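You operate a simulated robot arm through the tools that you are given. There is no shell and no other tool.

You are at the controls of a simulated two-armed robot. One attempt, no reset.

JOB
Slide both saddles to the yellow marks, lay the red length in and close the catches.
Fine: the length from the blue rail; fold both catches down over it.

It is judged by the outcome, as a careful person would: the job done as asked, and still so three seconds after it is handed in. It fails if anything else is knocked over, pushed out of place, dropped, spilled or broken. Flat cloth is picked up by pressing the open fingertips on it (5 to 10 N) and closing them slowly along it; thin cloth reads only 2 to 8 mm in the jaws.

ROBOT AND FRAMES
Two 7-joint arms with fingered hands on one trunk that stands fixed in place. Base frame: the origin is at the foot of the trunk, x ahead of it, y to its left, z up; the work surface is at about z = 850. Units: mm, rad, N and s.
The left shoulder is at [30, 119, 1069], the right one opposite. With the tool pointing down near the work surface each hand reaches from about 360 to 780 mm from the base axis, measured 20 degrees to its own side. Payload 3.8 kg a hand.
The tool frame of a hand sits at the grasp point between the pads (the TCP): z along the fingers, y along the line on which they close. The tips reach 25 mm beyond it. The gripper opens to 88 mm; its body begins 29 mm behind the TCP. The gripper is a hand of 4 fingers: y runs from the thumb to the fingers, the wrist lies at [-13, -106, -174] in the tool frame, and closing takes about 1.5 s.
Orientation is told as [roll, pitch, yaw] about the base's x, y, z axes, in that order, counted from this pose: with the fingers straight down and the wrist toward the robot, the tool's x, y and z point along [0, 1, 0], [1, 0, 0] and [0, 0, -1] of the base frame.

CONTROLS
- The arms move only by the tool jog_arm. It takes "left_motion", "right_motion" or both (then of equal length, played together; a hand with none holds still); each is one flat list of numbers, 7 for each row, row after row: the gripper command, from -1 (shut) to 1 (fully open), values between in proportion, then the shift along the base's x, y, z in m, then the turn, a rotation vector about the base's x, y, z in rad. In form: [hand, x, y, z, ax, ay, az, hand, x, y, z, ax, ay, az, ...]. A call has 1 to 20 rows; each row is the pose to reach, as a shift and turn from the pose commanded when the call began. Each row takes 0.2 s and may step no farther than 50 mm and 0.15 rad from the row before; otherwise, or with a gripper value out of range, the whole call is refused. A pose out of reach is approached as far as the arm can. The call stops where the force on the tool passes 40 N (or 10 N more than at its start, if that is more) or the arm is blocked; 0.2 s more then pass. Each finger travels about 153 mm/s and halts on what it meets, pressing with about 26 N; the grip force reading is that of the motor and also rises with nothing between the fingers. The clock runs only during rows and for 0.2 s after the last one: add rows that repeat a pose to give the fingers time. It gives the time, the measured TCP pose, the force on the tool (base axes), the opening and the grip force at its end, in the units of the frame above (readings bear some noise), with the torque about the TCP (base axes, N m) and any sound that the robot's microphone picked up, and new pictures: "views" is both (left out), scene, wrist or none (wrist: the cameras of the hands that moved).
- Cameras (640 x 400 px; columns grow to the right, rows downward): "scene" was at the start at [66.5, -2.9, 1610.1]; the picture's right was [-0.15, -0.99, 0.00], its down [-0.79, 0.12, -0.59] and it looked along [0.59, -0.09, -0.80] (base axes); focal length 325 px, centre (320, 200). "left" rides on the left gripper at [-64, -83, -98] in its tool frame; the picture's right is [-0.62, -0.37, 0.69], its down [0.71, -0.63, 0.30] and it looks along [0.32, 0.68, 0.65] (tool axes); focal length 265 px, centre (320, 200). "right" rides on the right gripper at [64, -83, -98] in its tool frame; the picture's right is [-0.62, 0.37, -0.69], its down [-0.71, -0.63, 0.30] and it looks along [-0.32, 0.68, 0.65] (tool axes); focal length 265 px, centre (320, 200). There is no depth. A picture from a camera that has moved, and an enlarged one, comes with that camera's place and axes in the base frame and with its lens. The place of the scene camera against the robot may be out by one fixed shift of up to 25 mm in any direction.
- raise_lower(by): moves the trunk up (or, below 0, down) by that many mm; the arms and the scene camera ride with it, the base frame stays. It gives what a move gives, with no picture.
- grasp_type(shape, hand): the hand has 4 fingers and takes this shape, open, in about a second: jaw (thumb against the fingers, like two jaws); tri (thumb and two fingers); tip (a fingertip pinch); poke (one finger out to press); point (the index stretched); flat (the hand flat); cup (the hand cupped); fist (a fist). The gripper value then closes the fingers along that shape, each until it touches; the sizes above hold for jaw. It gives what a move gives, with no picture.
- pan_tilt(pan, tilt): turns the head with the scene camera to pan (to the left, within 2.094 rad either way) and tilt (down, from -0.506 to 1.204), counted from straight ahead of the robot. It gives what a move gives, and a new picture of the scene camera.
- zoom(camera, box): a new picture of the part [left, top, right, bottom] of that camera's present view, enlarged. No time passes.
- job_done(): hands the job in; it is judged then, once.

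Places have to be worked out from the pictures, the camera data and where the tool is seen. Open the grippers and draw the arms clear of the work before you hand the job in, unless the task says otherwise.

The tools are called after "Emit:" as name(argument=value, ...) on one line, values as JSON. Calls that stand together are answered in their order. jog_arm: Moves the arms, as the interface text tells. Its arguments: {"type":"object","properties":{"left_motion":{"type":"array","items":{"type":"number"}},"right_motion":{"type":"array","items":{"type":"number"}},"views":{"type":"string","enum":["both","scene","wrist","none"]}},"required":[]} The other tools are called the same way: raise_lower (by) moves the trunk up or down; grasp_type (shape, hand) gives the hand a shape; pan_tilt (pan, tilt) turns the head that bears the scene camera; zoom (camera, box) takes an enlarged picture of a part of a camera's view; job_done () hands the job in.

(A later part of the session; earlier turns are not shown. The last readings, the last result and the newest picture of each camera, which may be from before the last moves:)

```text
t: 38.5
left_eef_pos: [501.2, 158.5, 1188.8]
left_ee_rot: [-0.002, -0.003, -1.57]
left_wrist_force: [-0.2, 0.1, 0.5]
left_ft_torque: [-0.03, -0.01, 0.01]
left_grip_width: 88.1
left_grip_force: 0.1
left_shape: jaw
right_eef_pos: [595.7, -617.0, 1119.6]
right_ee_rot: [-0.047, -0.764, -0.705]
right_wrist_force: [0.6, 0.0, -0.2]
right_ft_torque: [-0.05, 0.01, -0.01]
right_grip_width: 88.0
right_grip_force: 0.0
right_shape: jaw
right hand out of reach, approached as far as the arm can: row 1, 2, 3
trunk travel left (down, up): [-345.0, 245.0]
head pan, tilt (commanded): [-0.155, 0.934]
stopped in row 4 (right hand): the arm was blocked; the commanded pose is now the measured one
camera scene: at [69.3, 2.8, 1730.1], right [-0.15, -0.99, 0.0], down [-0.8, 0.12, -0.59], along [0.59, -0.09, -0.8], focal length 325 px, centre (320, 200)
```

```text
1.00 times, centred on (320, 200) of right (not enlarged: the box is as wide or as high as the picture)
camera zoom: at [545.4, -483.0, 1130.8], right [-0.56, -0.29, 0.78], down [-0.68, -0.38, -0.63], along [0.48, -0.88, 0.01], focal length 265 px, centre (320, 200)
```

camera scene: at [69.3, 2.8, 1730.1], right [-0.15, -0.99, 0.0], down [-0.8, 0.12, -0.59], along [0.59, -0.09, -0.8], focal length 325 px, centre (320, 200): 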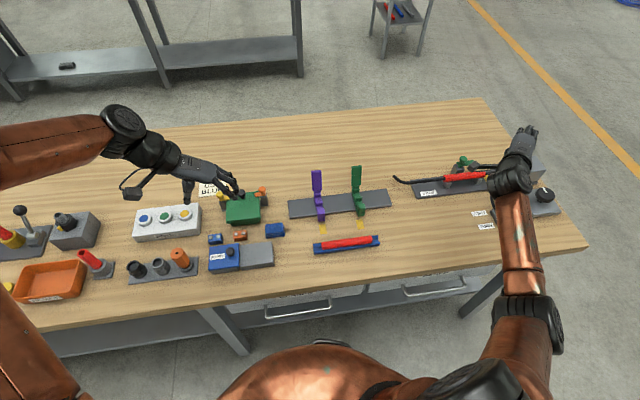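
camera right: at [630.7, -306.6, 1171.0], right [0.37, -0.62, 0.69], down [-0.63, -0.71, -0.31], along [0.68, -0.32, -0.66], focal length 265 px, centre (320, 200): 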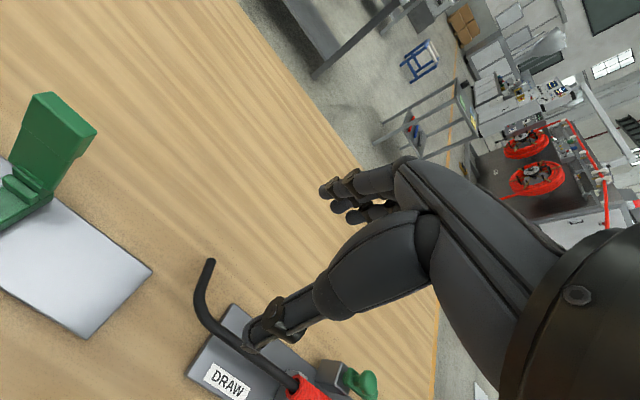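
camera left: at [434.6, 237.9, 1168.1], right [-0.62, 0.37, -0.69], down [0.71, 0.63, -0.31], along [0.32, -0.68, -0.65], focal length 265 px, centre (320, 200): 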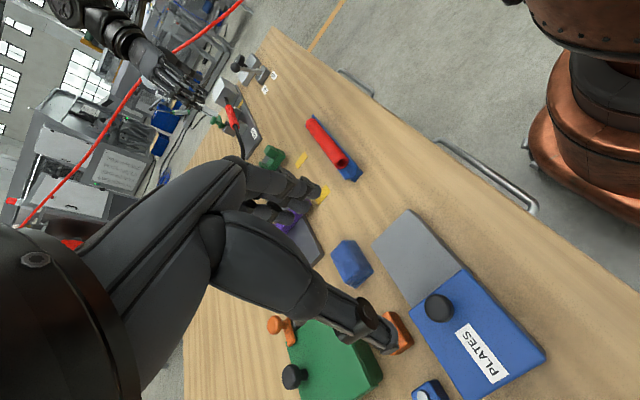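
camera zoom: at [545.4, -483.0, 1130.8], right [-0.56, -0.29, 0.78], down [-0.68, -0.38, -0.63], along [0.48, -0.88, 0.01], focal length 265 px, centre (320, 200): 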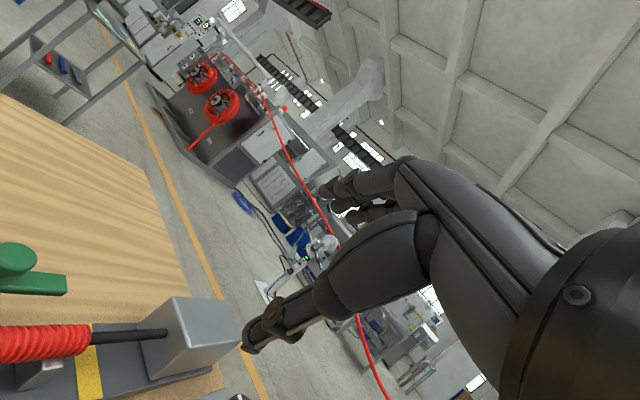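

Nothing on the right was touched (hand is ~200 mm above those fixtures). I now bring the hand inward and up in moderate steps while unwinding the yaw.

Emit:
jog_arm(right_motion=[1, -0.01, 0.03, 0.02, 0, 0, 0, 1, -0.02, 0.06, 0.04, 0, 0, 0, 1, -0.03, 0.09, 0.06, 0, 0, 0, 1, -0.04, 0.12, 0.08, 0, 0, 0, 1, -0.05, 0.15, 0.1, 0, 0, 0.1, 1, -0.06, 0.18, 0.1, 0, 0, 0.2, 1, -0.06, 0.2, 0.1, 0, 0, 0.3], views="scene")

```text
t: 40.1
left_eef_pos: [500.1, 154.1, 1191.1]
left_ee_rot: [0.0, 0.0, -1.571]
left_wrist_force: [-0.4, -0.4, -1.1]
left_ft_torque: [-0.01, 0.0, 0.0]
left_grip_width: 88.0
left_grip_force: 0.0
left_shape: jaw
right_eef_pos: [534.1, -420.2, 1220.1]
right_ee_rot: [-0.043, -0.764, -0.408]
right_wrist_force: [0.1, -0.4, 0.2]
right_ft_torque: [0.0, -0.04, -0.01]
right_grip_width: 87.9
right_grip_force: 0.3
right_shape: jaw
trunk travel left (down, up): [-345.0, 245.0]
head pan, tilt (commanded): [-0.155, 0.934]
camera scene: at [66.5, -2.7, 1730.1], right [-0.15, -0.99, 0.0], down [-0.79, 0.12, -0.59], along [0.59, -0.09, -0.8], focal length 325 px, centre (320, 200)
```

scene: 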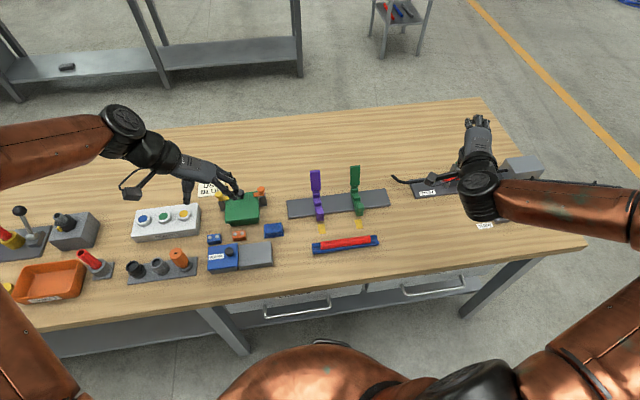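

Now the arm tracks properly with the elbow out as at the start. I unwind the remaining yaw, then the pitch.

Emit:
jog_arm(right_motion=[1, -0.015, 0.015, 0.01, 0, 0, 0.136, 1, -0.03, 0.03, 0.02, 0, 0, 0.272, 1, -0.045, 0.045, 0.03, 0, 0, 0.408, 1, -0.045, 0.045, 0.03, 0, 0, 0.408], views="none")

Emit:
jog_arm(right_motion=[1, -0.005, 0.005, 0, 0.01, 0.14, 0, 1, -0.01, 0.01, 0, 0.02, 0.28, 0, 1, -0.015, 0.015, 0, 0.03, 0.42, 0, 1, -0.02, 0.02, 0, 0.04, 0.56, 0, 1, -0.025, 0.025, 0, 0.043, 0.7, 0, 1, -0.03, 0.03, 0, 0.043, 0.764, 0, 1, -0.03, 0.03, 0, 0.043, 0.764, 0], views="both")

```text
t: 41.1
left_eef_pos: [500.1, 153.2, 1190.3]
left_ee_rot: [0.0, 0.001, -1.57]
left_wrist_force: [-0.1, 0.0, 0.1]
left_ft_torque: [-0.04, -0.03, 0.0]
left_grip_width: 87.7
left_grip_force: 0.0
left_shape: jaw
right_eef_pos: [489.9, -375.2, 1251.3]
right_ee_rot: [-0.041, -0.765, 0.001]
right_wrist_force: [-0.2, 0.0, 0.6]
right_ft_torque: [0.02, 0.0, 0.02]
right_grip_width: 87.9
right_grip_force: 0.1
right_shape: jaw
trunk travel left (down, up): [-345.0, 245.0]
head pan, tilt (commanded): [-0.155, 0.934]
```

```text
t: 42.7
left_eef_pos: [498.0, 153.1, 1189.5]
left_ee_rot: [0.001, 0.0, -1.571]
left_wrist_force: [0.8, -0.6, 0.7]
left_ft_torque: [0.02, 0.05, -0.04]
left_grip_width: 87.9
left_grip_force: 0.1
left_shape: jaw
right_eef_pos: [458.7, -346.2, 1250.0]
right_ee_rot: [-0.004, 0.001, -0.018]
right_wrist_force: [-1.1, 0.6, -0.3]
right_ft_torque: [0.0, 0.01, 0.04]
right_grip_width: 87.8
right_grip_force: 0.0
right_shape: jaw
trunk travel left (down, up): [-345.0, 245.0]
head pan, tilt (commanded): [-0.155, 0.934]
camera scene: at [66.5, -3.1, 1730.1], right [-0.16, -0.99, 0.0], down [-0.79, 0.12, -0.59], along [0.59, -0.09, -0.8], focal length 325 px, centre (320, 200)
camera right: at [377.3, -279.7, 1348.4], right [0.36, -0.62, 0.69], down [-0.64, -0.7, -0.3], along [0.68, -0.34, -0.65], focal length 265 px, centre (320, 200)
```

scene: 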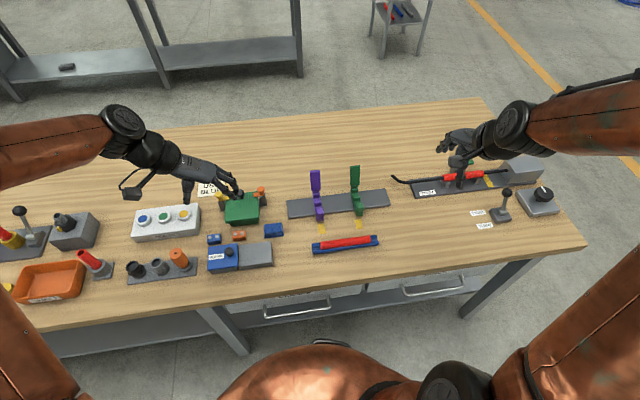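
right: 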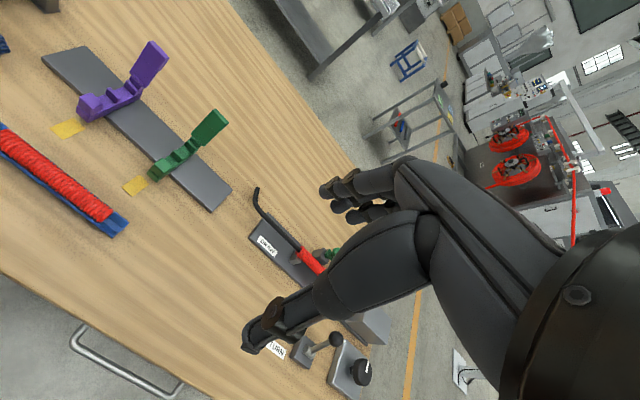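

The right arm is back in a healthy posture. I zoom in to measure both saddles against their marks again.

Emit:
zoom(camera="scene", box=[330, 180, 390, 250])

Emit:
zoom(camera="scene", box=[290, 180, 350, 250])

Emit:
zoom(camera="right", box=[30, 30, 240, 240])

```text
5.71 times, centred on (360, 215) of scene
camera zoom: at [66.5, -3.1, 1730.1], right [-0.16, -0.99, 0.0], down [-0.79, 0.12, -0.59], along [0.59, -0.09, -0.8], focal length 1858 px, centre (91, 114)
```

zoom: 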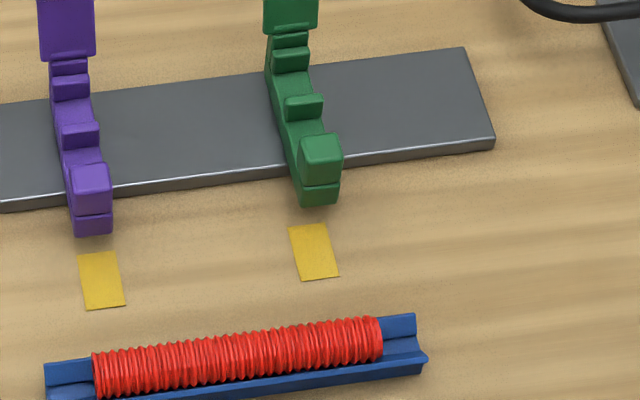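

```text
5.71 times, centred on (320, 215) of scene
camera zoom: at [66.5, -3.1, 1730.1], right [-0.16, -0.99, 0.0], down [-0.79, 0.12, -0.59], along [0.59, -0.09, -0.8], focal length 1858 px, centre (320, 114)
```

zoom: 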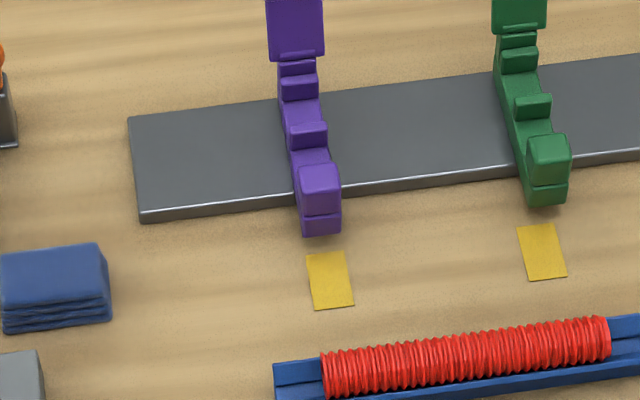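

```text
1.90 times, centred on (135, 135) of right
camera zoom: at [377.3, -279.7, 1348.4], right [0.36, -0.62, 0.69], down [-0.64, -0.7, -0.3], along [0.68, -0.34, -0.65], focal length 506 px, centre (672, 324)
```

zoom: 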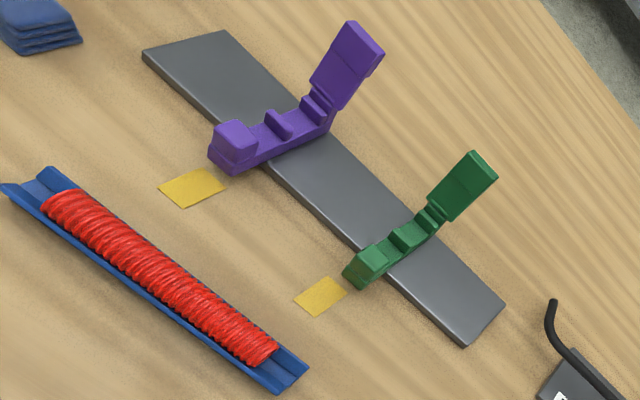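

Purple is within ~1 mm; green needs +7.9 mm. I'll finish the green with the right hand at neutral yaw, closed, pushing the block's -y side. First I lower the trunk back.

Emit:
raise_lower(by=-120)

Emit:
jog_arm(right_motion=[0.5, 0.03, 0.01, -0.02, 0, 0, 0.01, 0, 0.06, 0.02, -0.04, 0, 0, 0.018, -0.5, 0.09, 0.03, -0.06, 0, 0, 0.018, -1, 0.12, 0.045, -0.08, 0, 0, 0.018, -1, 0.14, 0.06, -0.1, 0, 0, 0.018, -1, 0.15, 0.066, -0.12, 0, 0, 0.018, -1, 0.154, 0.066, -0.14, 0, 0, 0.018, -1, 0.154, 0.066, -0.14, 0, 0, 0.018], views="both")

```text
t: 44.2
left_eef_pos: [499.2, 153.4, 1071.2]
left_ee_rot: [-0.001, 0.001, -1.572]
left_wrist_force: [0.3, -0.5, -0.5]
left_ft_torque: [0.02, 0.0, -0.02]
left_grip_width: 87.6
left_grip_force: 0.1
left_shape: jaw
right_eef_pos: [458.5, -344.9, 1128.7]
right_ee_rot: [-0.004, -0.001, -0.016]
right_wrist_force: [0.1, 0.4, 0.3]
right_ft_torque: [0.04, 0.02, -0.03]
right_grip_width: 87.8
right_grip_force: 0.1
right_shape: jaw
trunk travel left (down, up): [-225.0, 365.0]
head pan, tilt (commanded): [-0.155, 0.934]
```

```text
t: 46.0
left_eef_pos: [499.8, 153.6, 1071.4]
left_ee_rot: [0.001, -0.002, -1.569]
left_wrist_force: [-0.5, -0.6, 0.4]
left_ft_torque: [0.0, -0.01, 0.0]
left_grip_width: 87.7
left_grip_force: 0.1
left_shape: jaw
right_eef_pos: [612.2, -278.3, 988.6]
right_ee_rot: [-0.003, -0.001, 0.003]
right_wrist_force: [0.1, 0.6, 0.0]
right_ft_torque: [0.01, 0.0, -0.01]
right_grip_width: 0.0
right_grip_force: 25.7
right_shape: jaw
trunk travel left (down, up): [-225.0, 365.0]
head pan, tilt (commanded): [-0.155, 0.934]
camera scene: at [66.4, -2.6, 1610.1], right [-0.15, -0.99, 0.0], down [-0.79, 0.12, -0.6], along [0.59, -0.09, -0.8], focal length 325 px, centre (320, 200)
camera right: at [529.7, -213.8, 1087.4], right [0.37, -0.62, 0.7], down [-0.63, -0.72, -0.3], along [0.69, -0.33, -0.65], focal length 265 px, centre (320, 200)
```

scene: 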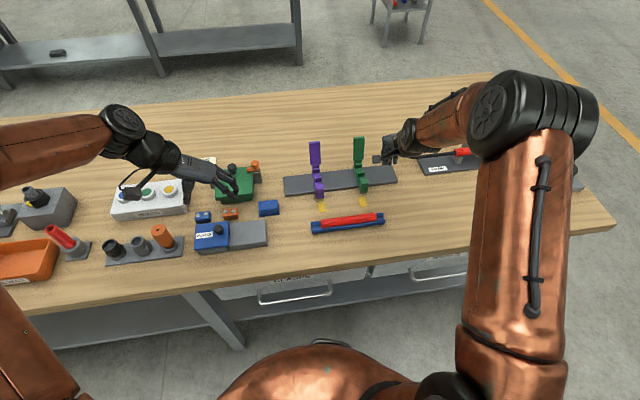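
right: 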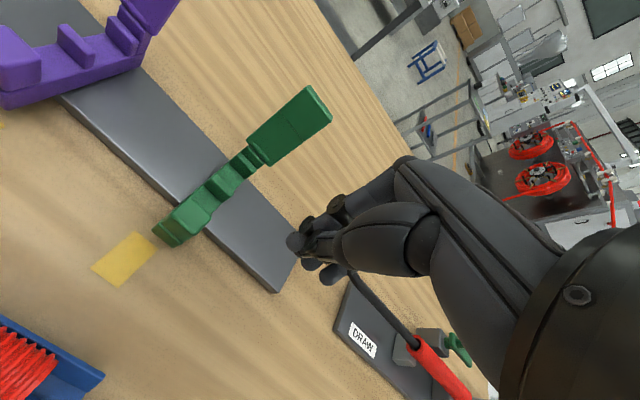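

Good posture. I descend beside the green saddle's -y side (y≈-278, x≈606), with tips to about z 873.

Emit:
jog_arm(right_motion=[-1, -0.003, 0, -0.03, 0, 0, 0, -1, -0.006, 0, -0.06, 0, 0, 0, -1, -0.006, 0, -0.088, 0, 0, 0, -1, -0.006, 0, -0.088, 0, 0, 0], views="both")

Emit:
zoom(camera="scene", box=[330, 130, 430, 220])

```text
t: 47.0
left_eef_pos: [499.3, 153.3, 1071.0]
left_ee_rot: [0.0, -0.001, -1.568]
left_wrist_force: [-0.7, 0.0, 0.5]
left_ft_torque: [0.0, 0.0, -0.03]
left_grip_width: 87.8
left_grip_force: 0.0
left_shape: jaw
right_eef_pos: [605.1, -278.1, 901.2]
right_ee_rot: [-0.003, 0.0, 0.001]
right_wrist_force: [-0.4, 0.5, -0.5]
right_ft_torque: [0.01, 0.02, 0.0]
right_grip_width: 0.0
right_grip_force: 26.1
right_shape: jaw
trunk travel left (down, up): [-225.0, 365.0]
head pan, tilt (commanded): [-0.155, 0.934]
camera scene: at [66.2, -2.6, 1610.1], right [-0.15, -0.99, 0.0], down [-0.79, 0.12, -0.6], along [0.59, -0.09, -0.8], focal length 325 px, centre (320, 200)
camera right: at [522.3, -214.3, 999.4], right [0.37, -0.62, 0.7], down [-0.63, -0.72, -0.3], along [0.69, -0.33, -0.65], focal length 265 px, centre (320, 200)
```

scene: 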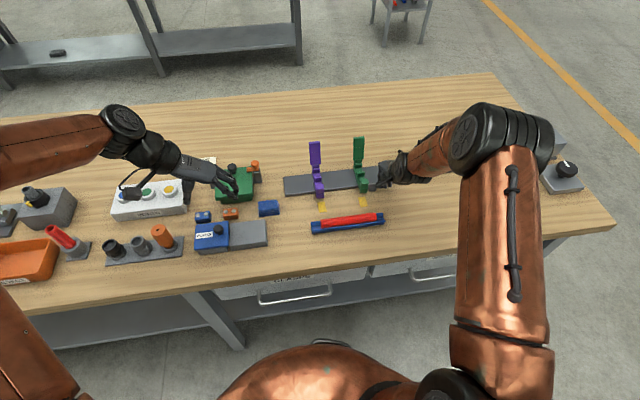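
right: 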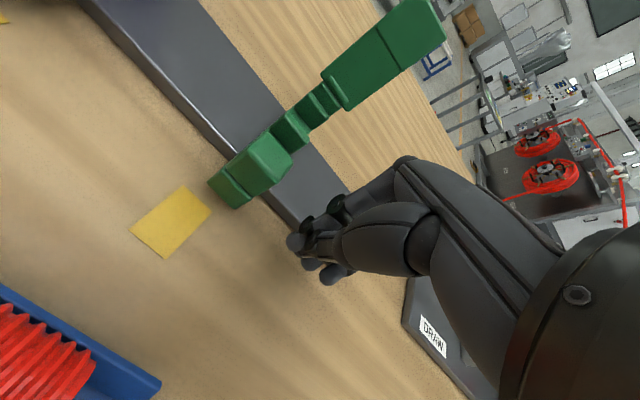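

```text
4.44 times, centred on (380, 175) of scene
camera zoom: at [66.2, -2.6, 1610.1], right [-0.15, -0.99, 0.0], down [-0.79, 0.12, -0.6], along [0.59, -0.09, -0.8], focal length 1445 px, centre (53, 311)
```

zoom: 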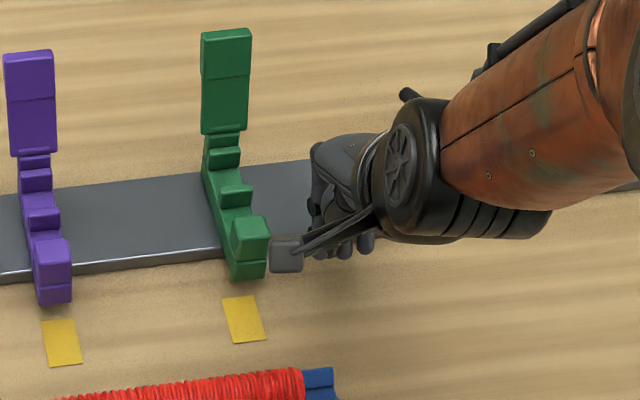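

Clean view: green needs ~7–8 mm. I move +y toward contact in small steps and check.

Emit:
jog_arm(right_motion=[-1, 0, 0.008, 0, 0, 0, 0, -1, 0, 0.016, 0, 0, 0, 0, -1, 0, 0.022, 0, 0, 0, 0, -1, 0, 0.022, 0, 0, 0, 0], views="wrist")

Emit:
zoom(camera="scene", box=[330, 150, 400, 220])

```text
t: 48.0
left_eef_pos: [499.6, 153.5, 1070.7]
left_ee_rot: [0.001, -0.001, -1.57]
left_wrist_force: [-0.1, -0.1, 0.3]
left_ft_torque: [0.0, -0.01, 0.01]
left_grip_width: 87.6
left_grip_force: 0.1
left_shape: jaw
right_eef_pos: [607.0, -258.3, 900.9]
right_ee_rot: [-0.004, 0.0, 0.001]
right_wrist_force: [0.0, -0.4, -0.3]
right_ft_torque: [-0.01, 0.0, 0.0]
right_grip_width: 0.0
right_grip_force: 25.8
right_shape: jaw
trunk travel left (down, up): [-225.0, 365.0]
head pan, tilt (commanded): [-0.155, 0.934]
camera right: at [524.2, -192.6, 999.4], right [0.37, -0.62, 0.69], down [-0.63, -0.72, -0.3], along [0.68, -0.33, -0.65], focal length 265 px, centre (320, 200)
```

right: 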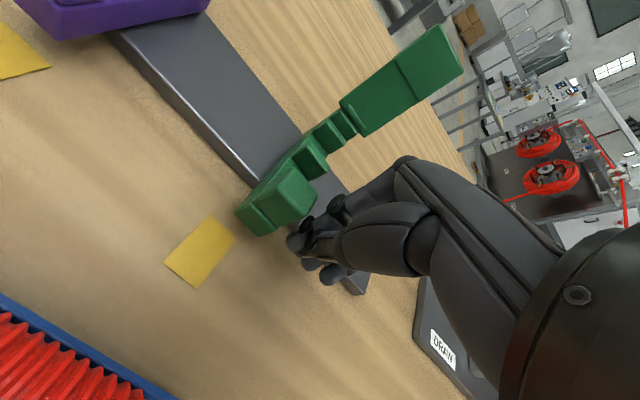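

```text
5.71 times, centred on (365, 185) of scene
camera zoom: at [66.6, -2.9, 1610.1], right [-0.15, -0.99, 0.0], down [-0.79, 0.12, -0.59], along [0.59, -0.09, -0.8], focal length 1858 px, centre (63, 286)
```

zoom: 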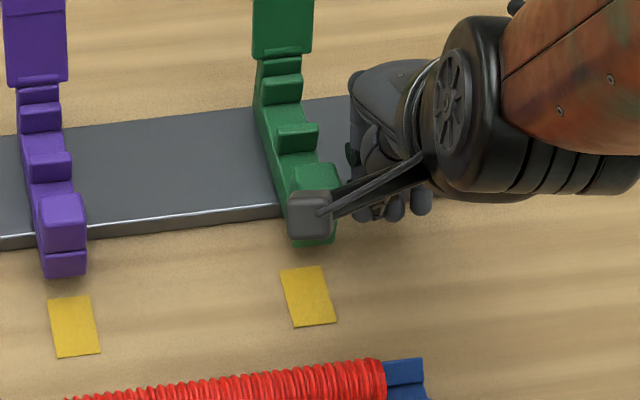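

Near contact now. I advance another 11 mm and re-measure.

Emit:
jog_arm(right_motion=[-1, 0, 0.004, 0, 0, 0, 0, -1, 0, 0.008, 0, 0, 0, 0, -1, 0, 0.011, 0, 0, 0, 0, -1, 0, 0.011, 0, 0, 0, 0], views="wrist")

Emit:
zoom(camera="scene", box=[330, 150, 400, 220])

```text
t: 49.0
left_eef_pos: [500.0, 153.8, 1070.4]
left_ee_rot: [0.0, 0.0, -1.57]
left_wrist_force: [0.6, -0.2, 0.4]
left_ft_torque: [0.04, 0.03, -0.01]
left_grip_width: 87.9
left_grip_force: 0.0
left_shape: jaw
right_eef_pos: [606.5, -246.1, 901.1]
right_ee_rot: [-0.003, -0.001, 0.004]
right_wrist_force: [0.5, 0.5, -0.7]
right_ft_torque: [-0.02, 0.04, -0.01]
right_grip_width: 0.2
right_grip_force: 26.2
right_shape: jaw
trunk travel left (down, up): [-225.0, 365.0]
head pan, tilt (commanded): [-0.155, 0.934]
camera right: at [524.2, -182.3, 1000.2], right [0.37, -0.62, 0.69], down [-0.63, -0.72, -0.3], along [0.68, -0.32, -0.65], focal length 265 px, centre (320, 200)
```

right: 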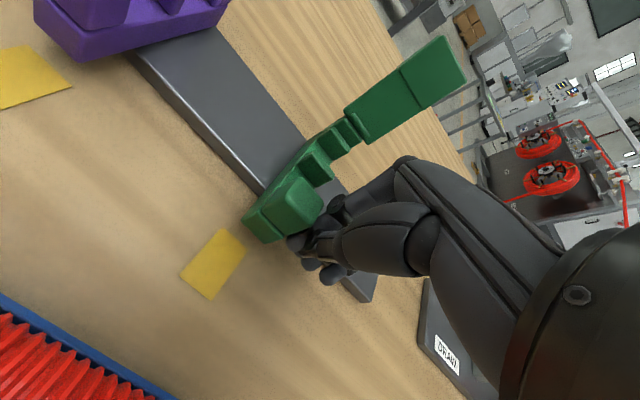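

```text
5.71 times, centred on (365, 185) of scene
camera zoom: at [66.7, -2.9, 1610.1], right [-0.15, -0.99, 0.0], down [-0.79, 0.12, -0.59], along [0.59, -0.09, -0.8], focal length 1858 px, centre (63, 286)
```

zoom: 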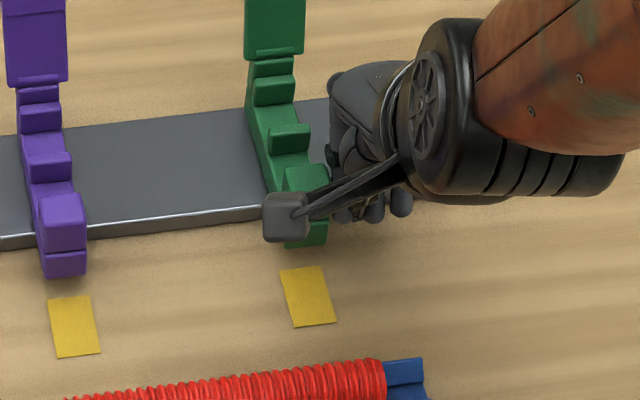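

The saddle is moving; about 2 mm remain by my estimate. I push 2 mm, then back off in -y and measure unobstructed.

Emit:
jog_arm(right_motion=[-1, 0, 0.001, 0, 0, 0, 0, -1, 0, 0.002, 0, 0, 0, 0, -1, 0, 0.002, 0, 0, 0, 0, -1, 0, -0.01, 0, 0, 0, 0, -1, 0, -0.03, 0, 0, 0, 0, -1, 0, -0.035, 0, 0, 0, 0], views="wrist")

Emit:
zoom(camera="scene", box=[330, 150, 400, 220])

Emit:
zoom(camera="right", box=[100, 120, 300, 300])

```text
t: 50.4
left_eef_pos: [499.6, 154.0, 1070.0]
left_ee_rot: [0.0, -0.001, -1.57]
left_wrist_force: [-0.6, -0.1, 0.3]
left_ft_torque: [0.01, 0.0, -0.01]
left_grip_width: 87.7
left_grip_force: 0.1
left_shape: jaw
right_eef_pos: [608.1, -281.4, 900.8]
right_ee_rot: [-0.004, 0.0, 0.005]
right_wrist_force: [0.4, -0.7, -0.3]
right_ft_torque: [0.0, 0.02, 0.01]
right_grip_width: 0.2
right_grip_force: 25.7
right_shape: jaw
trunk travel left (down, up): [-225.0, 365.0]
head pan, tilt (commanded): [-0.155, 0.934]
camera right: at [524.7, -217.3, 1000.0], right [0.37, -0.62, 0.7], down [-0.63, -0.72, -0.3], along [0.68, -0.33, -0.65], focal length 265 px, centre (320, 200)
```

right: 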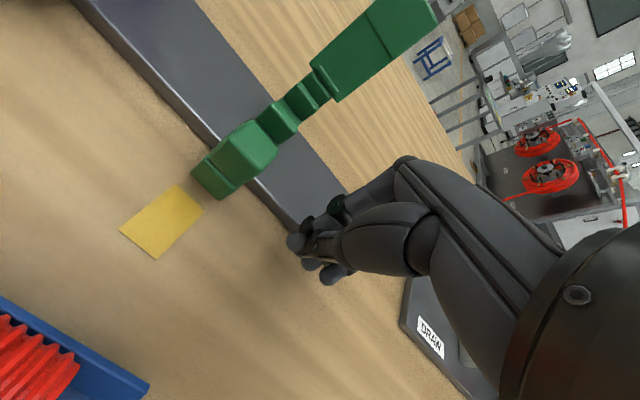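

```text
5.71 times, centred on (365, 185) of scene
camera zoom: at [66.7, -2.5, 1610.1], right [-0.15, -0.99, 0.0], down [-0.79, 0.12, -0.59], along [0.59, -0.09, -0.8], focal length 1858 px, centre (63, 286)
```

zoom: 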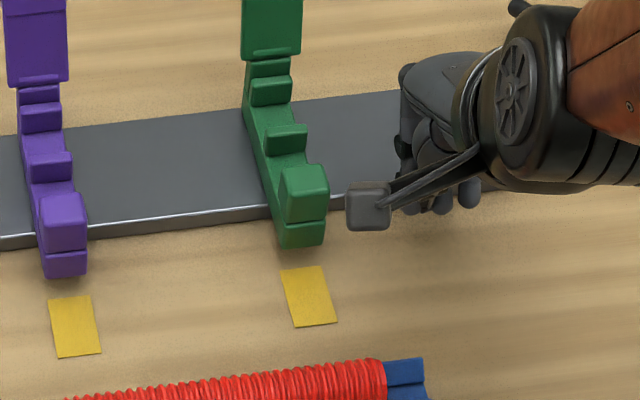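

```text
2.22 times, centred on (200, 210) of right
camera zoom: at [524.7, -217.3, 1000.0], right [0.37, -0.62, 0.7], down [-0.63, -0.72, -0.3], along [0.68, -0.33, -0.65], focal length 590 px, centre (587, 178)
```

zoom: 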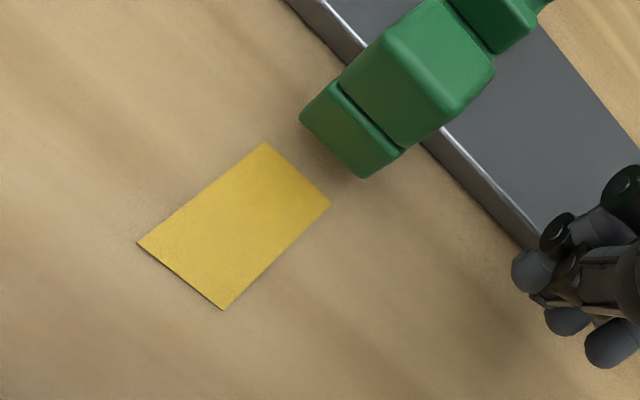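

Green is now within about 1 mm of its mark. Next I lift the right hand, open the jaw, and move above the red length (TCP about (510, -145, 960)) so the three fingers are centred on it.

Emit:
jog_arm(right_motion=[-1, 0, -0.005, 0.03, 0, 0, 0, -1, 0, -0.005, 0.07, 0, 0, 0, 0, -0.01, 0, 0.11, 0, 0, 0, 1, -0.03, 0.03, 0.12, 0, 0, 0, 1, -0.055, 0.06, 0.12, 0, 0, 0, 1, -0.08, 0.09, 0.12, 0, 0, 0, 1, -0.098, 0.12, 0.11, 0, 0, 0, 1, -0.098, 0.136, 0.085, 0, 0, 0, 1, -0.098, 0.136, 0.06, 0, 0, 0, 1, -0.098, 0.136, 0.06, 0, 0, 0], views="both")

Emit:
zoom(camera="scene", box=[290, 150, 410, 250])

```text
t: 52.6
left_eef_pos: [499.4, 154.1, 1070.4]
left_ee_rot: [-0.002, 0.0, -1.568]
left_wrist_force: [1.0, 0.4, 0.2]
left_ft_torque: [-0.04, 0.04, -0.03]
left_grip_width: 88.0
left_grip_force: 0.1
left_shape: jaw
right_eef_pos: [507.2, -144.7, 963.2]
right_ee_rot: [-0.004, -0.002, 0.003]
right_wrist_force: [-0.2, -0.1, 0.3]
right_ft_torque: [0.01, -0.01, 0.0]
right_grip_width: 87.9
right_grip_force: 0.0
right_shape: jaw
trunk travel left (down, up): [-225.0, 365.0]
head pan, tilt (commanded): [-0.155, 0.934]
camera scene: at [66.3, -2.5, 1610.1], right [-0.15, -0.99, 0.0], down [-0.79, 0.12, -0.6], along [0.59, -0.09, -0.8], focal length 325 px, centre (320, 200)
camera right: at [425.5, -79.8, 1060.9], right [0.37, -0.62, 0.7], down [-0.63, -0.72, -0.3], along [0.68, -0.33, -0.65], focal length 265 px, centre (320, 200)
```

scene: 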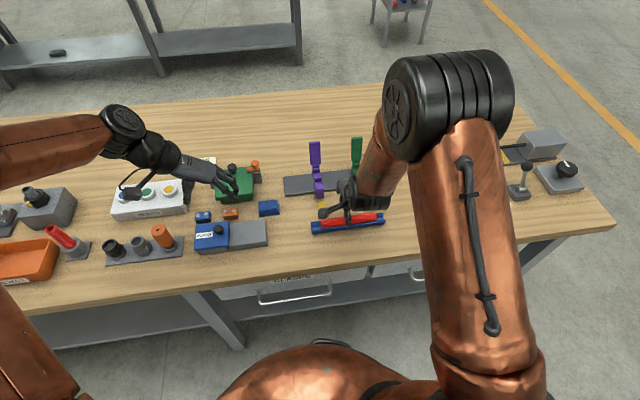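
right: 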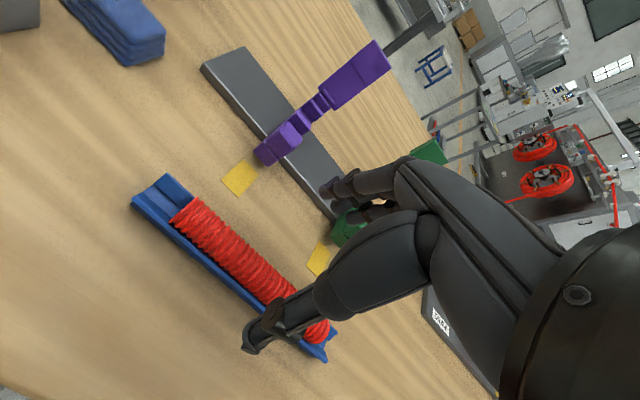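

```text
4.00 times, centred on (350, 200) of scene
camera zoom: at [66.3, -2.5, 1610.1], right [-0.15, -0.99, 0.0], down [-0.79, 0.12, -0.6], along [0.59, -0.09, -0.8], focal length 1301 px, centre (200, 200)
```

zoom: 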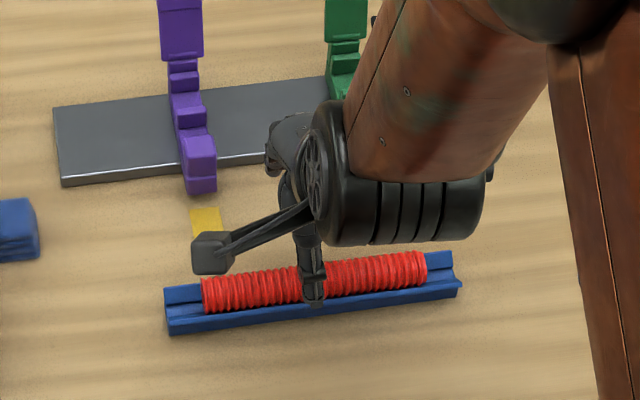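

The thumb and fingers straddle the red length in plan. I descend most of the way (TCP z≈908) and check from the left camera's side view.

Emit:
jog_arm(right_motion=[1, 0.002, 0, -0.02, 0, 0, 0, 1, 0.002, 0, -0.04, 0, 0, 0, 1, 0.002, 0, -0.055, 0, 0, 0, 1, 0.002, 0, -0.055, 0, 0, 0], views="wrist")

Emit:
zoom(camera="left", box=[270, 80, 390, 200])

Emit:
zoom(camera="right", box=[150, 150, 400, 370])

```text
t: 53.6
left_eef_pos: [499.1, 154.6, 1070.3]
left_ee_rot: [0.0, 0.0, -1.567]
left_wrist_force: [0.8, 0.3, -0.3]
left_ft_torque: [0.0, 0.0, 0.0]
left_grip_width: 87.6
left_grip_force: 0.0
left_shape: jaw
right_eef_pos: [512.0, -144.3, 908.0]
right_ee_rot: [-0.004, -0.002, 0.003]
right_wrist_force: [0.1, -0.1, -0.2]
right_ft_torque: [0.0, -0.03, 0.03]
right_grip_width: 87.6
right_grip_force: 0.0
right_shape: jaw
trunk travel left (down, up): [-225.0, 365.0]
head pan, tilt (commanded): [-0.155, 0.934]
camera right: at [428.3, -80.3, 1006.2], right [0.37, -0.62, 0.7], down [-0.63, -0.72, -0.3], along [0.69, -0.32, -0.65], focal length 265 px, centre (320, 200)
```

right: 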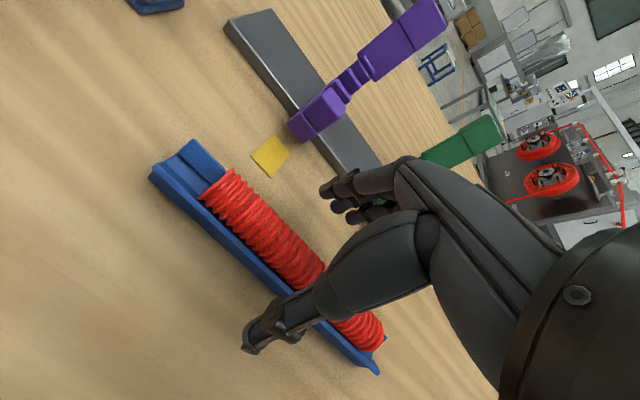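

```text
3.33 times, centred on (330, 140) of left
camera zoom: at [435.2, 237.4, 1168.2], right [-0.62, 0.37, -0.69], down [0.71, 0.63, -0.3], along [0.32, -0.68, -0.65], focal length 885 px, centre (287, 400)
```

zoom: 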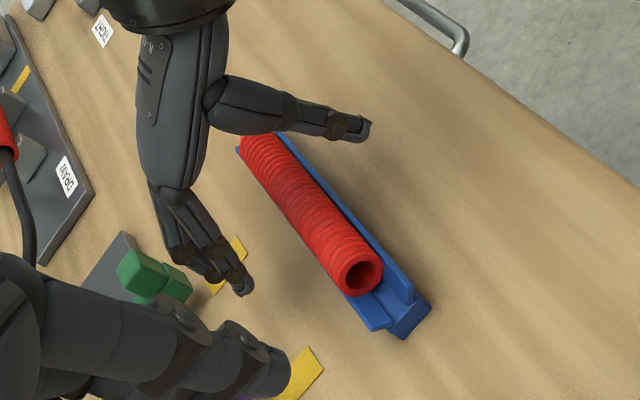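

```text
1.82 times, centred on (275, 260) of right
camera zoom: at [428.3, -80.3, 1006.2], right [0.37, -0.62, 0.7], down [-0.63, -0.72, -0.3], along [0.69, -0.32, -0.65], focal length 483 px, centre (402, 91)
```

zoom: 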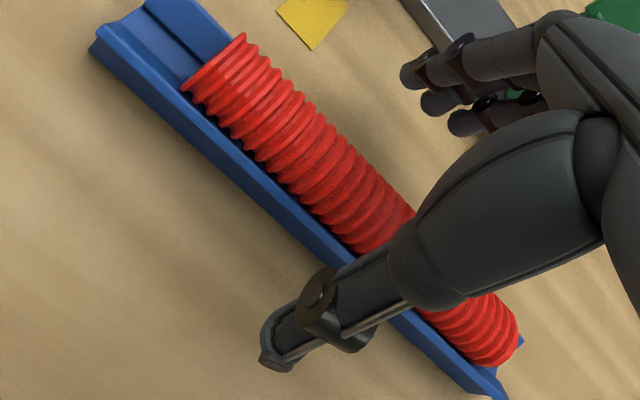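

Thumb and fingers are well placed on both sides. I lower ~10.5 mm (tips just above the tray walls) and close onto the red length.

Emit:
jog_arm(right_motion=[1, -0.001, 0, -0.006, 0, 0, 0, 1, -0.001, 0, -0.0105, 0, 0, 0, 0.3, -0.001, 0, -0.0105, 0, 0, 0, -0.2, -0.001, 0, -0.0105, 0, 0, 0, -0.5, -0.001, 0, -0.0105, 0, 0, 0, -1, -0.001, 0, -0.0105, 0, 0, 0, -1, -0.001, 0, -0.0105, 0, 0, 0, -1, -0.001, 0, -0.0105, 0, 0, 0], views="wrist")

Emit:
zoom(camera="left", box=[270, 80, 390, 200])

Emit:
zoom(camera="right", box=[150, 150, 400, 370])

```text
t: 55.4
left_eef_pos: [500.3, 153.8, 1070.3]
left_ee_rot: [0.001, 0.001, -1.569]
left_wrist_force: [-0.5, -0.3, 0.2]
left_ft_torque: [0.01, -0.02, 0.03]
left_grip_width: 87.7
left_grip_force: 0.1
left_shape: jaw
right_eef_pos: [510.7, -144.8, 895.8]
right_ee_rot: [-0.004, -0.002, 0.002]
right_wrist_force: [2.3, 0.9, 1.6]
right_ft_torque: [-0.05, -0.06, 0.1]
right_grip_width: 20.3
right_grip_force: 26.4
right_shape: jaw
trunk travel left (down, up): [-225.0, 365.0]
head pan, tilt (commanded): [-0.155, 0.934]
camera right: at [428.3, -80.4, 994.9], right [0.37, -0.62, 0.7], down [-0.63, -0.72, -0.3], along [0.69, -0.33, -0.65], focal length 265 px, centre (320, 200)
```

right: 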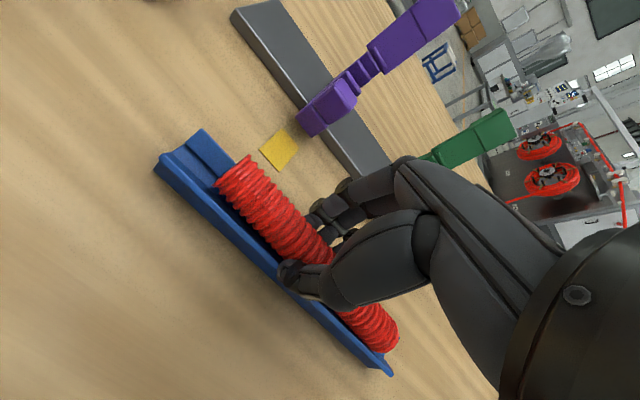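

```text
3.33 times, centred on (330, 140) of left
camera zoom: at [435.4, 237.4, 1168.1], right [-0.62, 0.37, -0.69], down [0.71, 0.63, -0.3], along [0.32, -0.68, -0.65], focal length 885 px, centre (287, 400)
```

zoom: 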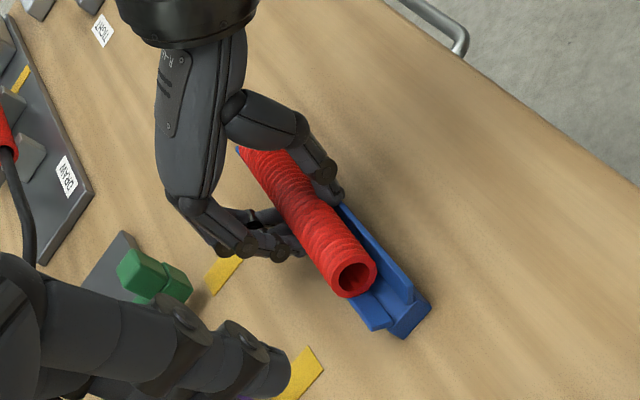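

```text
1.82 times, centred on (275, 260) of right
camera zoom: at [428.3, -80.4, 994.9], right [0.37, -0.62, 0.7], down [-0.63, -0.72, -0.3], along [0.69, -0.33, -0.65], focal length 483 px, centre (402, 91)
```

zoom: 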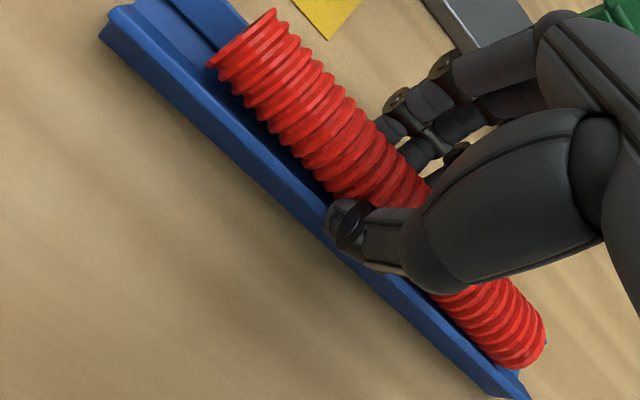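

The length is gripped (20 mm width; it's flexible and bows slightly). I lift 20 mm slowly and check that it comes out cleanly and the tray stays.

Emit:
jog_arm(right_motion=[-1, 0, 0, 0.005, 0, 0, 0, -1, 0, 0, 0.01, 0, 0, 0, -1, 0, 0, 0.015, 0, 0, 0, -1, 0, 0, 0.02, 0, 0, 0, -1, 0, 0, 0.02, 0, 0, 0], views="wrist")

Emit:
zoom(camera="left", box=[270, 80, 390, 200])

Emit:
zoom(camera="right", box=[150, 110, 430, 370])

```text
t: 56.6
left_eef_pos: [498.6, 154.9, 1071.1]
left_ee_rot: [-0.001, 0.0, -1.572]
left_wrist_force: [-0.5, -0.1, -0.7]
left_ft_torque: [-0.01, -0.01, 0.01]
left_grip_width: 88.1
left_grip_force: 0.0
left_shape: jaw
right_eef_pos: [509.9, -145.0, 917.1]
right_ee_rot: [-0.003, -0.002, 0.004]
right_wrist_force: [-0.8, 0.5, -0.4]
right_ft_torque: [-0.04, 0.04, -0.01]
right_grip_width: 19.8
right_grip_force: 26.2
right_shape: jaw
trunk travel left (down, up): [-225.0, 365.0]
head pan, tilt (commanded): [-0.155, 0.934]
camera right: at [427.0, -80.4, 1014.5], right [0.37, -0.62, 0.69], down [-0.63, -0.72, -0.3], along [0.68, -0.33, -0.65], focal length 265 px, centre (320, 200)
```

right: 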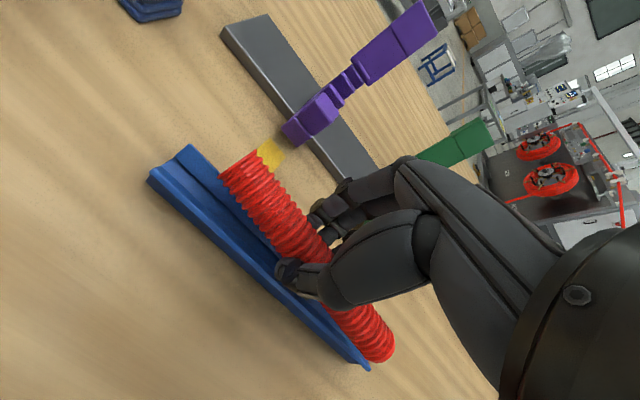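

```text
3.33 times, centred on (330, 140) of left
camera zoom: at [435.4, 237.3, 1168.1], right [-0.62, 0.37, -0.69], down [0.71, 0.63, -0.3], along [0.32, -0.68, -0.65], focal length 885 px, centre (287, 400)
```

zoom: 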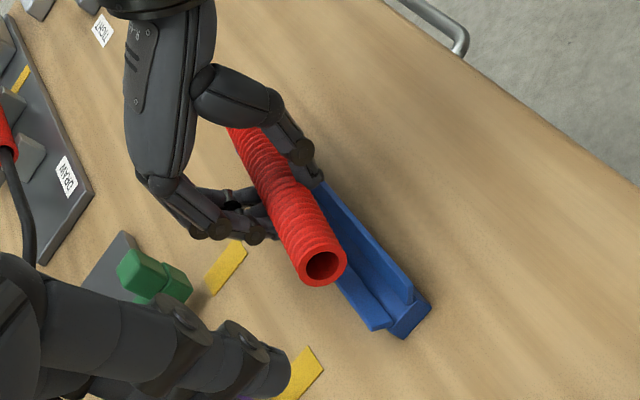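

```text
1.54 times, centred on (290, 240) of right
camera zoom: at [427.0, -80.4, 1014.5], right [0.37, -0.62, 0.69], down [-0.63, -0.72, -0.3], along [0.68, -0.33, -0.65], focal length 408 px, centre (366, 138)
```

zoom: 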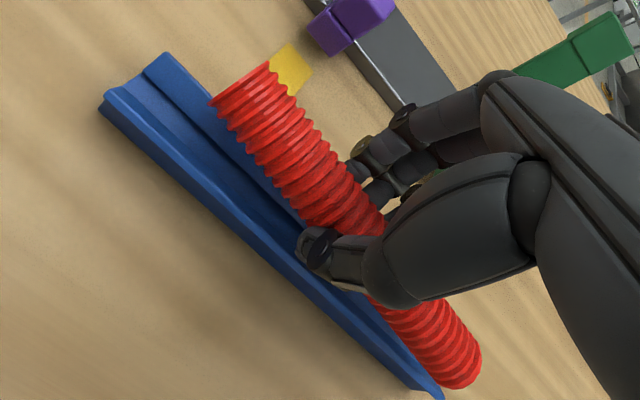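

The length is up and the tray stayed put. Before carrying it forward I zoom on the purple saddle to refine the cradle's x position.

Emit:
zoom(camera="right", box=[260, 0, 450, 160])

Emit:
zoom(camera="scene", box=[300, 130, 370, 210])

```text
2.50 times, centred on (355, 80) of right
camera zoom: at [427.0, -80.4, 1014.5], right [0.37, -0.62, 0.69], down [-0.63, -0.72, -0.3], along [0.68, -0.33, -0.65], focal length 664 px, centre (232, 500)
```

zoom: 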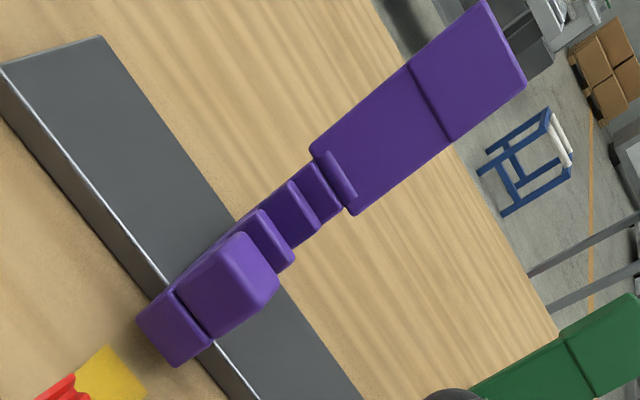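

```text
5.00 times, centred on (335, 170) of scene
camera zoom: at [66.7, -2.7, 1610.1], right [-0.15, -0.99, 0.0], down [-0.79, 0.12, -0.59], along [0.59, -0.09, -0.8], focal length 1626 px, centre (245, 350)
```

zoom: 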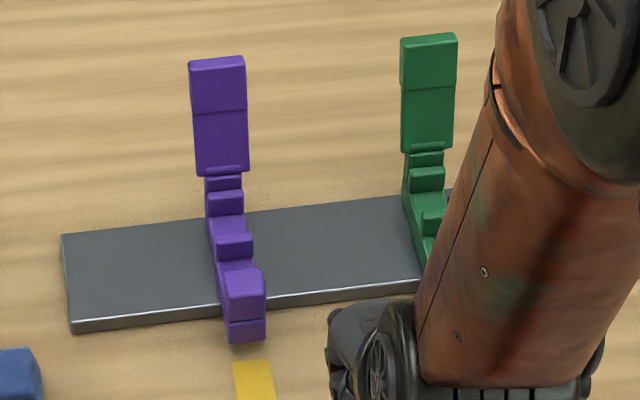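

Cradle centre comes out at x≈671 (ribs at ~658 and ~684). The length seems yawed about 5° in the grip. I lift it to a safe height and check its attitude from both cameras.

Emit:
jog_arm(right_motion=[-1, 0, 0, 0.015, 0, 0, 0, -1, 0, 0, 0.03, 0, 0, 0, -1, 0.01, 0, 0.045, 0, 0, 0, -1, 0.025, 0, 0.052, 0, 0, 0, -1, 0.04, 0, 0.052, 0, 0, 0, -1, 0.04, 0, 0.052, 0, 0, 0], views="both")

Emit:
zoom(camera="left", box=[240, 40, 380, 180])

Emit:
zoom(camera="scene", box=[290, 130, 410, 240])

```text
t: 58.0
left_eef_pos: [499.9, 154.4, 1070.4]
left_ee_rot: [0.0, 0.001, -1.571]
left_wrist_force: [0.7, 0.1, 0.1]
left_ft_torque: [0.0, -0.02, -0.01]
left_grip_width: 88.1
left_grip_force: 0.0
left_shape: jaw
right_eef_pos: [551.3, -144.6, 969.1]
right_ee_rot: [-0.004, -0.001, 0.0]
right_wrist_force: [-0.8, 0.3, 0.0]
right_ft_torque: [0.02, -0.02, -0.02]
right_grip_width: 19.9
right_grip_force: 26.6
right_shape: jaw
trunk travel left (down, up): [-225.0, 365.0]
head pan, tilt (commanded): [-0.155, 0.934]
camera scene: at [66.3, -2.7, 1610.1], right [-0.15, -0.99, 0.0], down [-0.79, 0.12, -0.6], along [0.59, -0.09, -0.8], focal length 325 px, centre (320, 200)
camera right: at [467.6, -81.1, 1067.2], right [0.37, -0.62, 0.7], down [-0.63, -0.72, -0.3], along [0.68, -0.33, -0.65], focal length 265 px, centre (320, 200)
```

scene: 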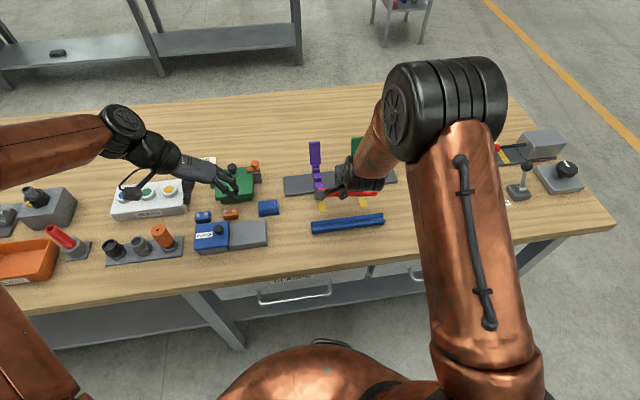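
right: 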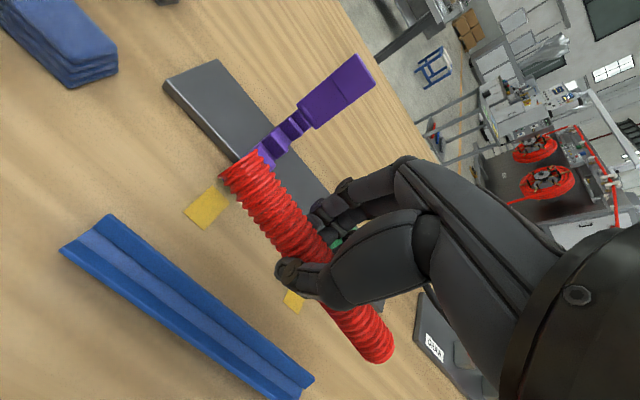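

```text
2.86 times, centred on (310, 110) of left
camera zoom: at [435.1, 237.3, 1168.2], right [-0.62, 0.37, -0.69], down [0.71, 0.63, -0.3], along [0.32, -0.68, -0.65], focal length 758 px, centre (349, 457)
```

zoom: 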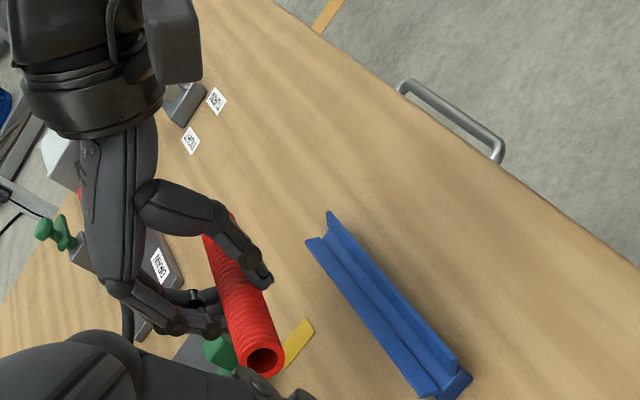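

```text
3.64 times, centred on (350, 185) of scene
camera zoom: at [66.3, -2.7, 1610.1], right [-0.15, -0.99, 0.0], down [-0.79, 0.12, -0.6], along [0.59, -0.09, -0.8], focal length 1183 px, centre (211, 254)
```

zoom: 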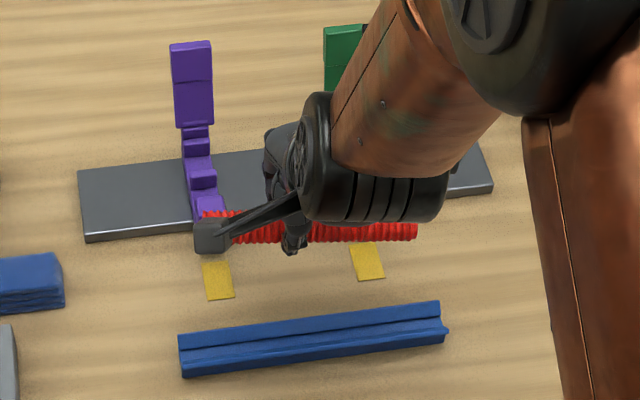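

I zoom on the far end of the length in the right-wrist view to pin down its tilt and yaw in the grip.

Emit:
zoom(camera="right", box=[200, 130, 420, 380])

Emit:
zoom(camera="scene", box=[330, 170, 380, 210])

```text
1.60 times, centred on (310, 255) of right
camera zoom: at [467.6, -81.1, 1067.2], right [0.37, -0.62, 0.7], down [-0.63, -0.72, -0.3], along [0.68, -0.33, -0.65], focal length 425 px, centre (336, 112)
```

zoom: 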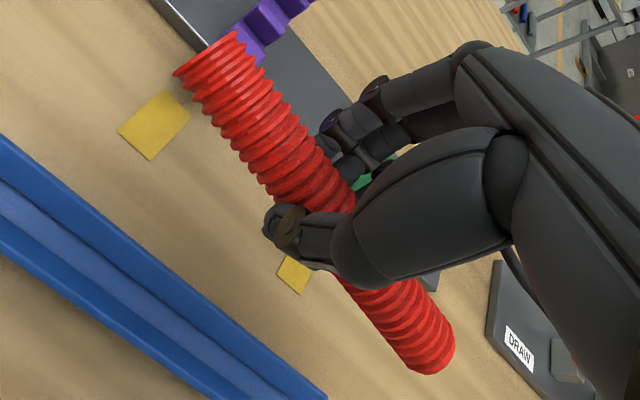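

```text
10.00 times, centred on (355, 190) of scene
camera zoom: at [66.3, -2.7, 1610.1], right [-0.15, -0.99, 0.0], down [-0.79, 0.12, -0.6], along [0.59, -0.09, -0.8], focal length 3252 px, centre (-30, 300)
```

zoom: 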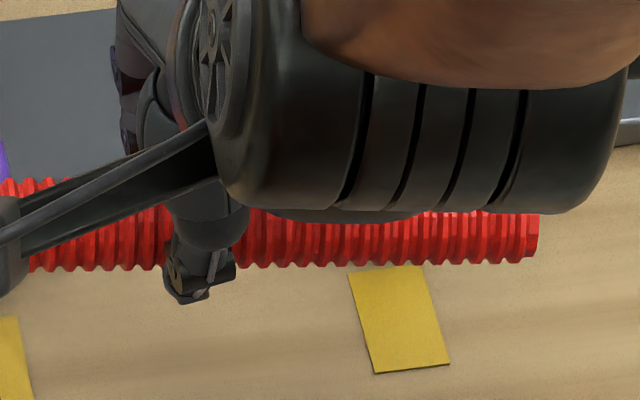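

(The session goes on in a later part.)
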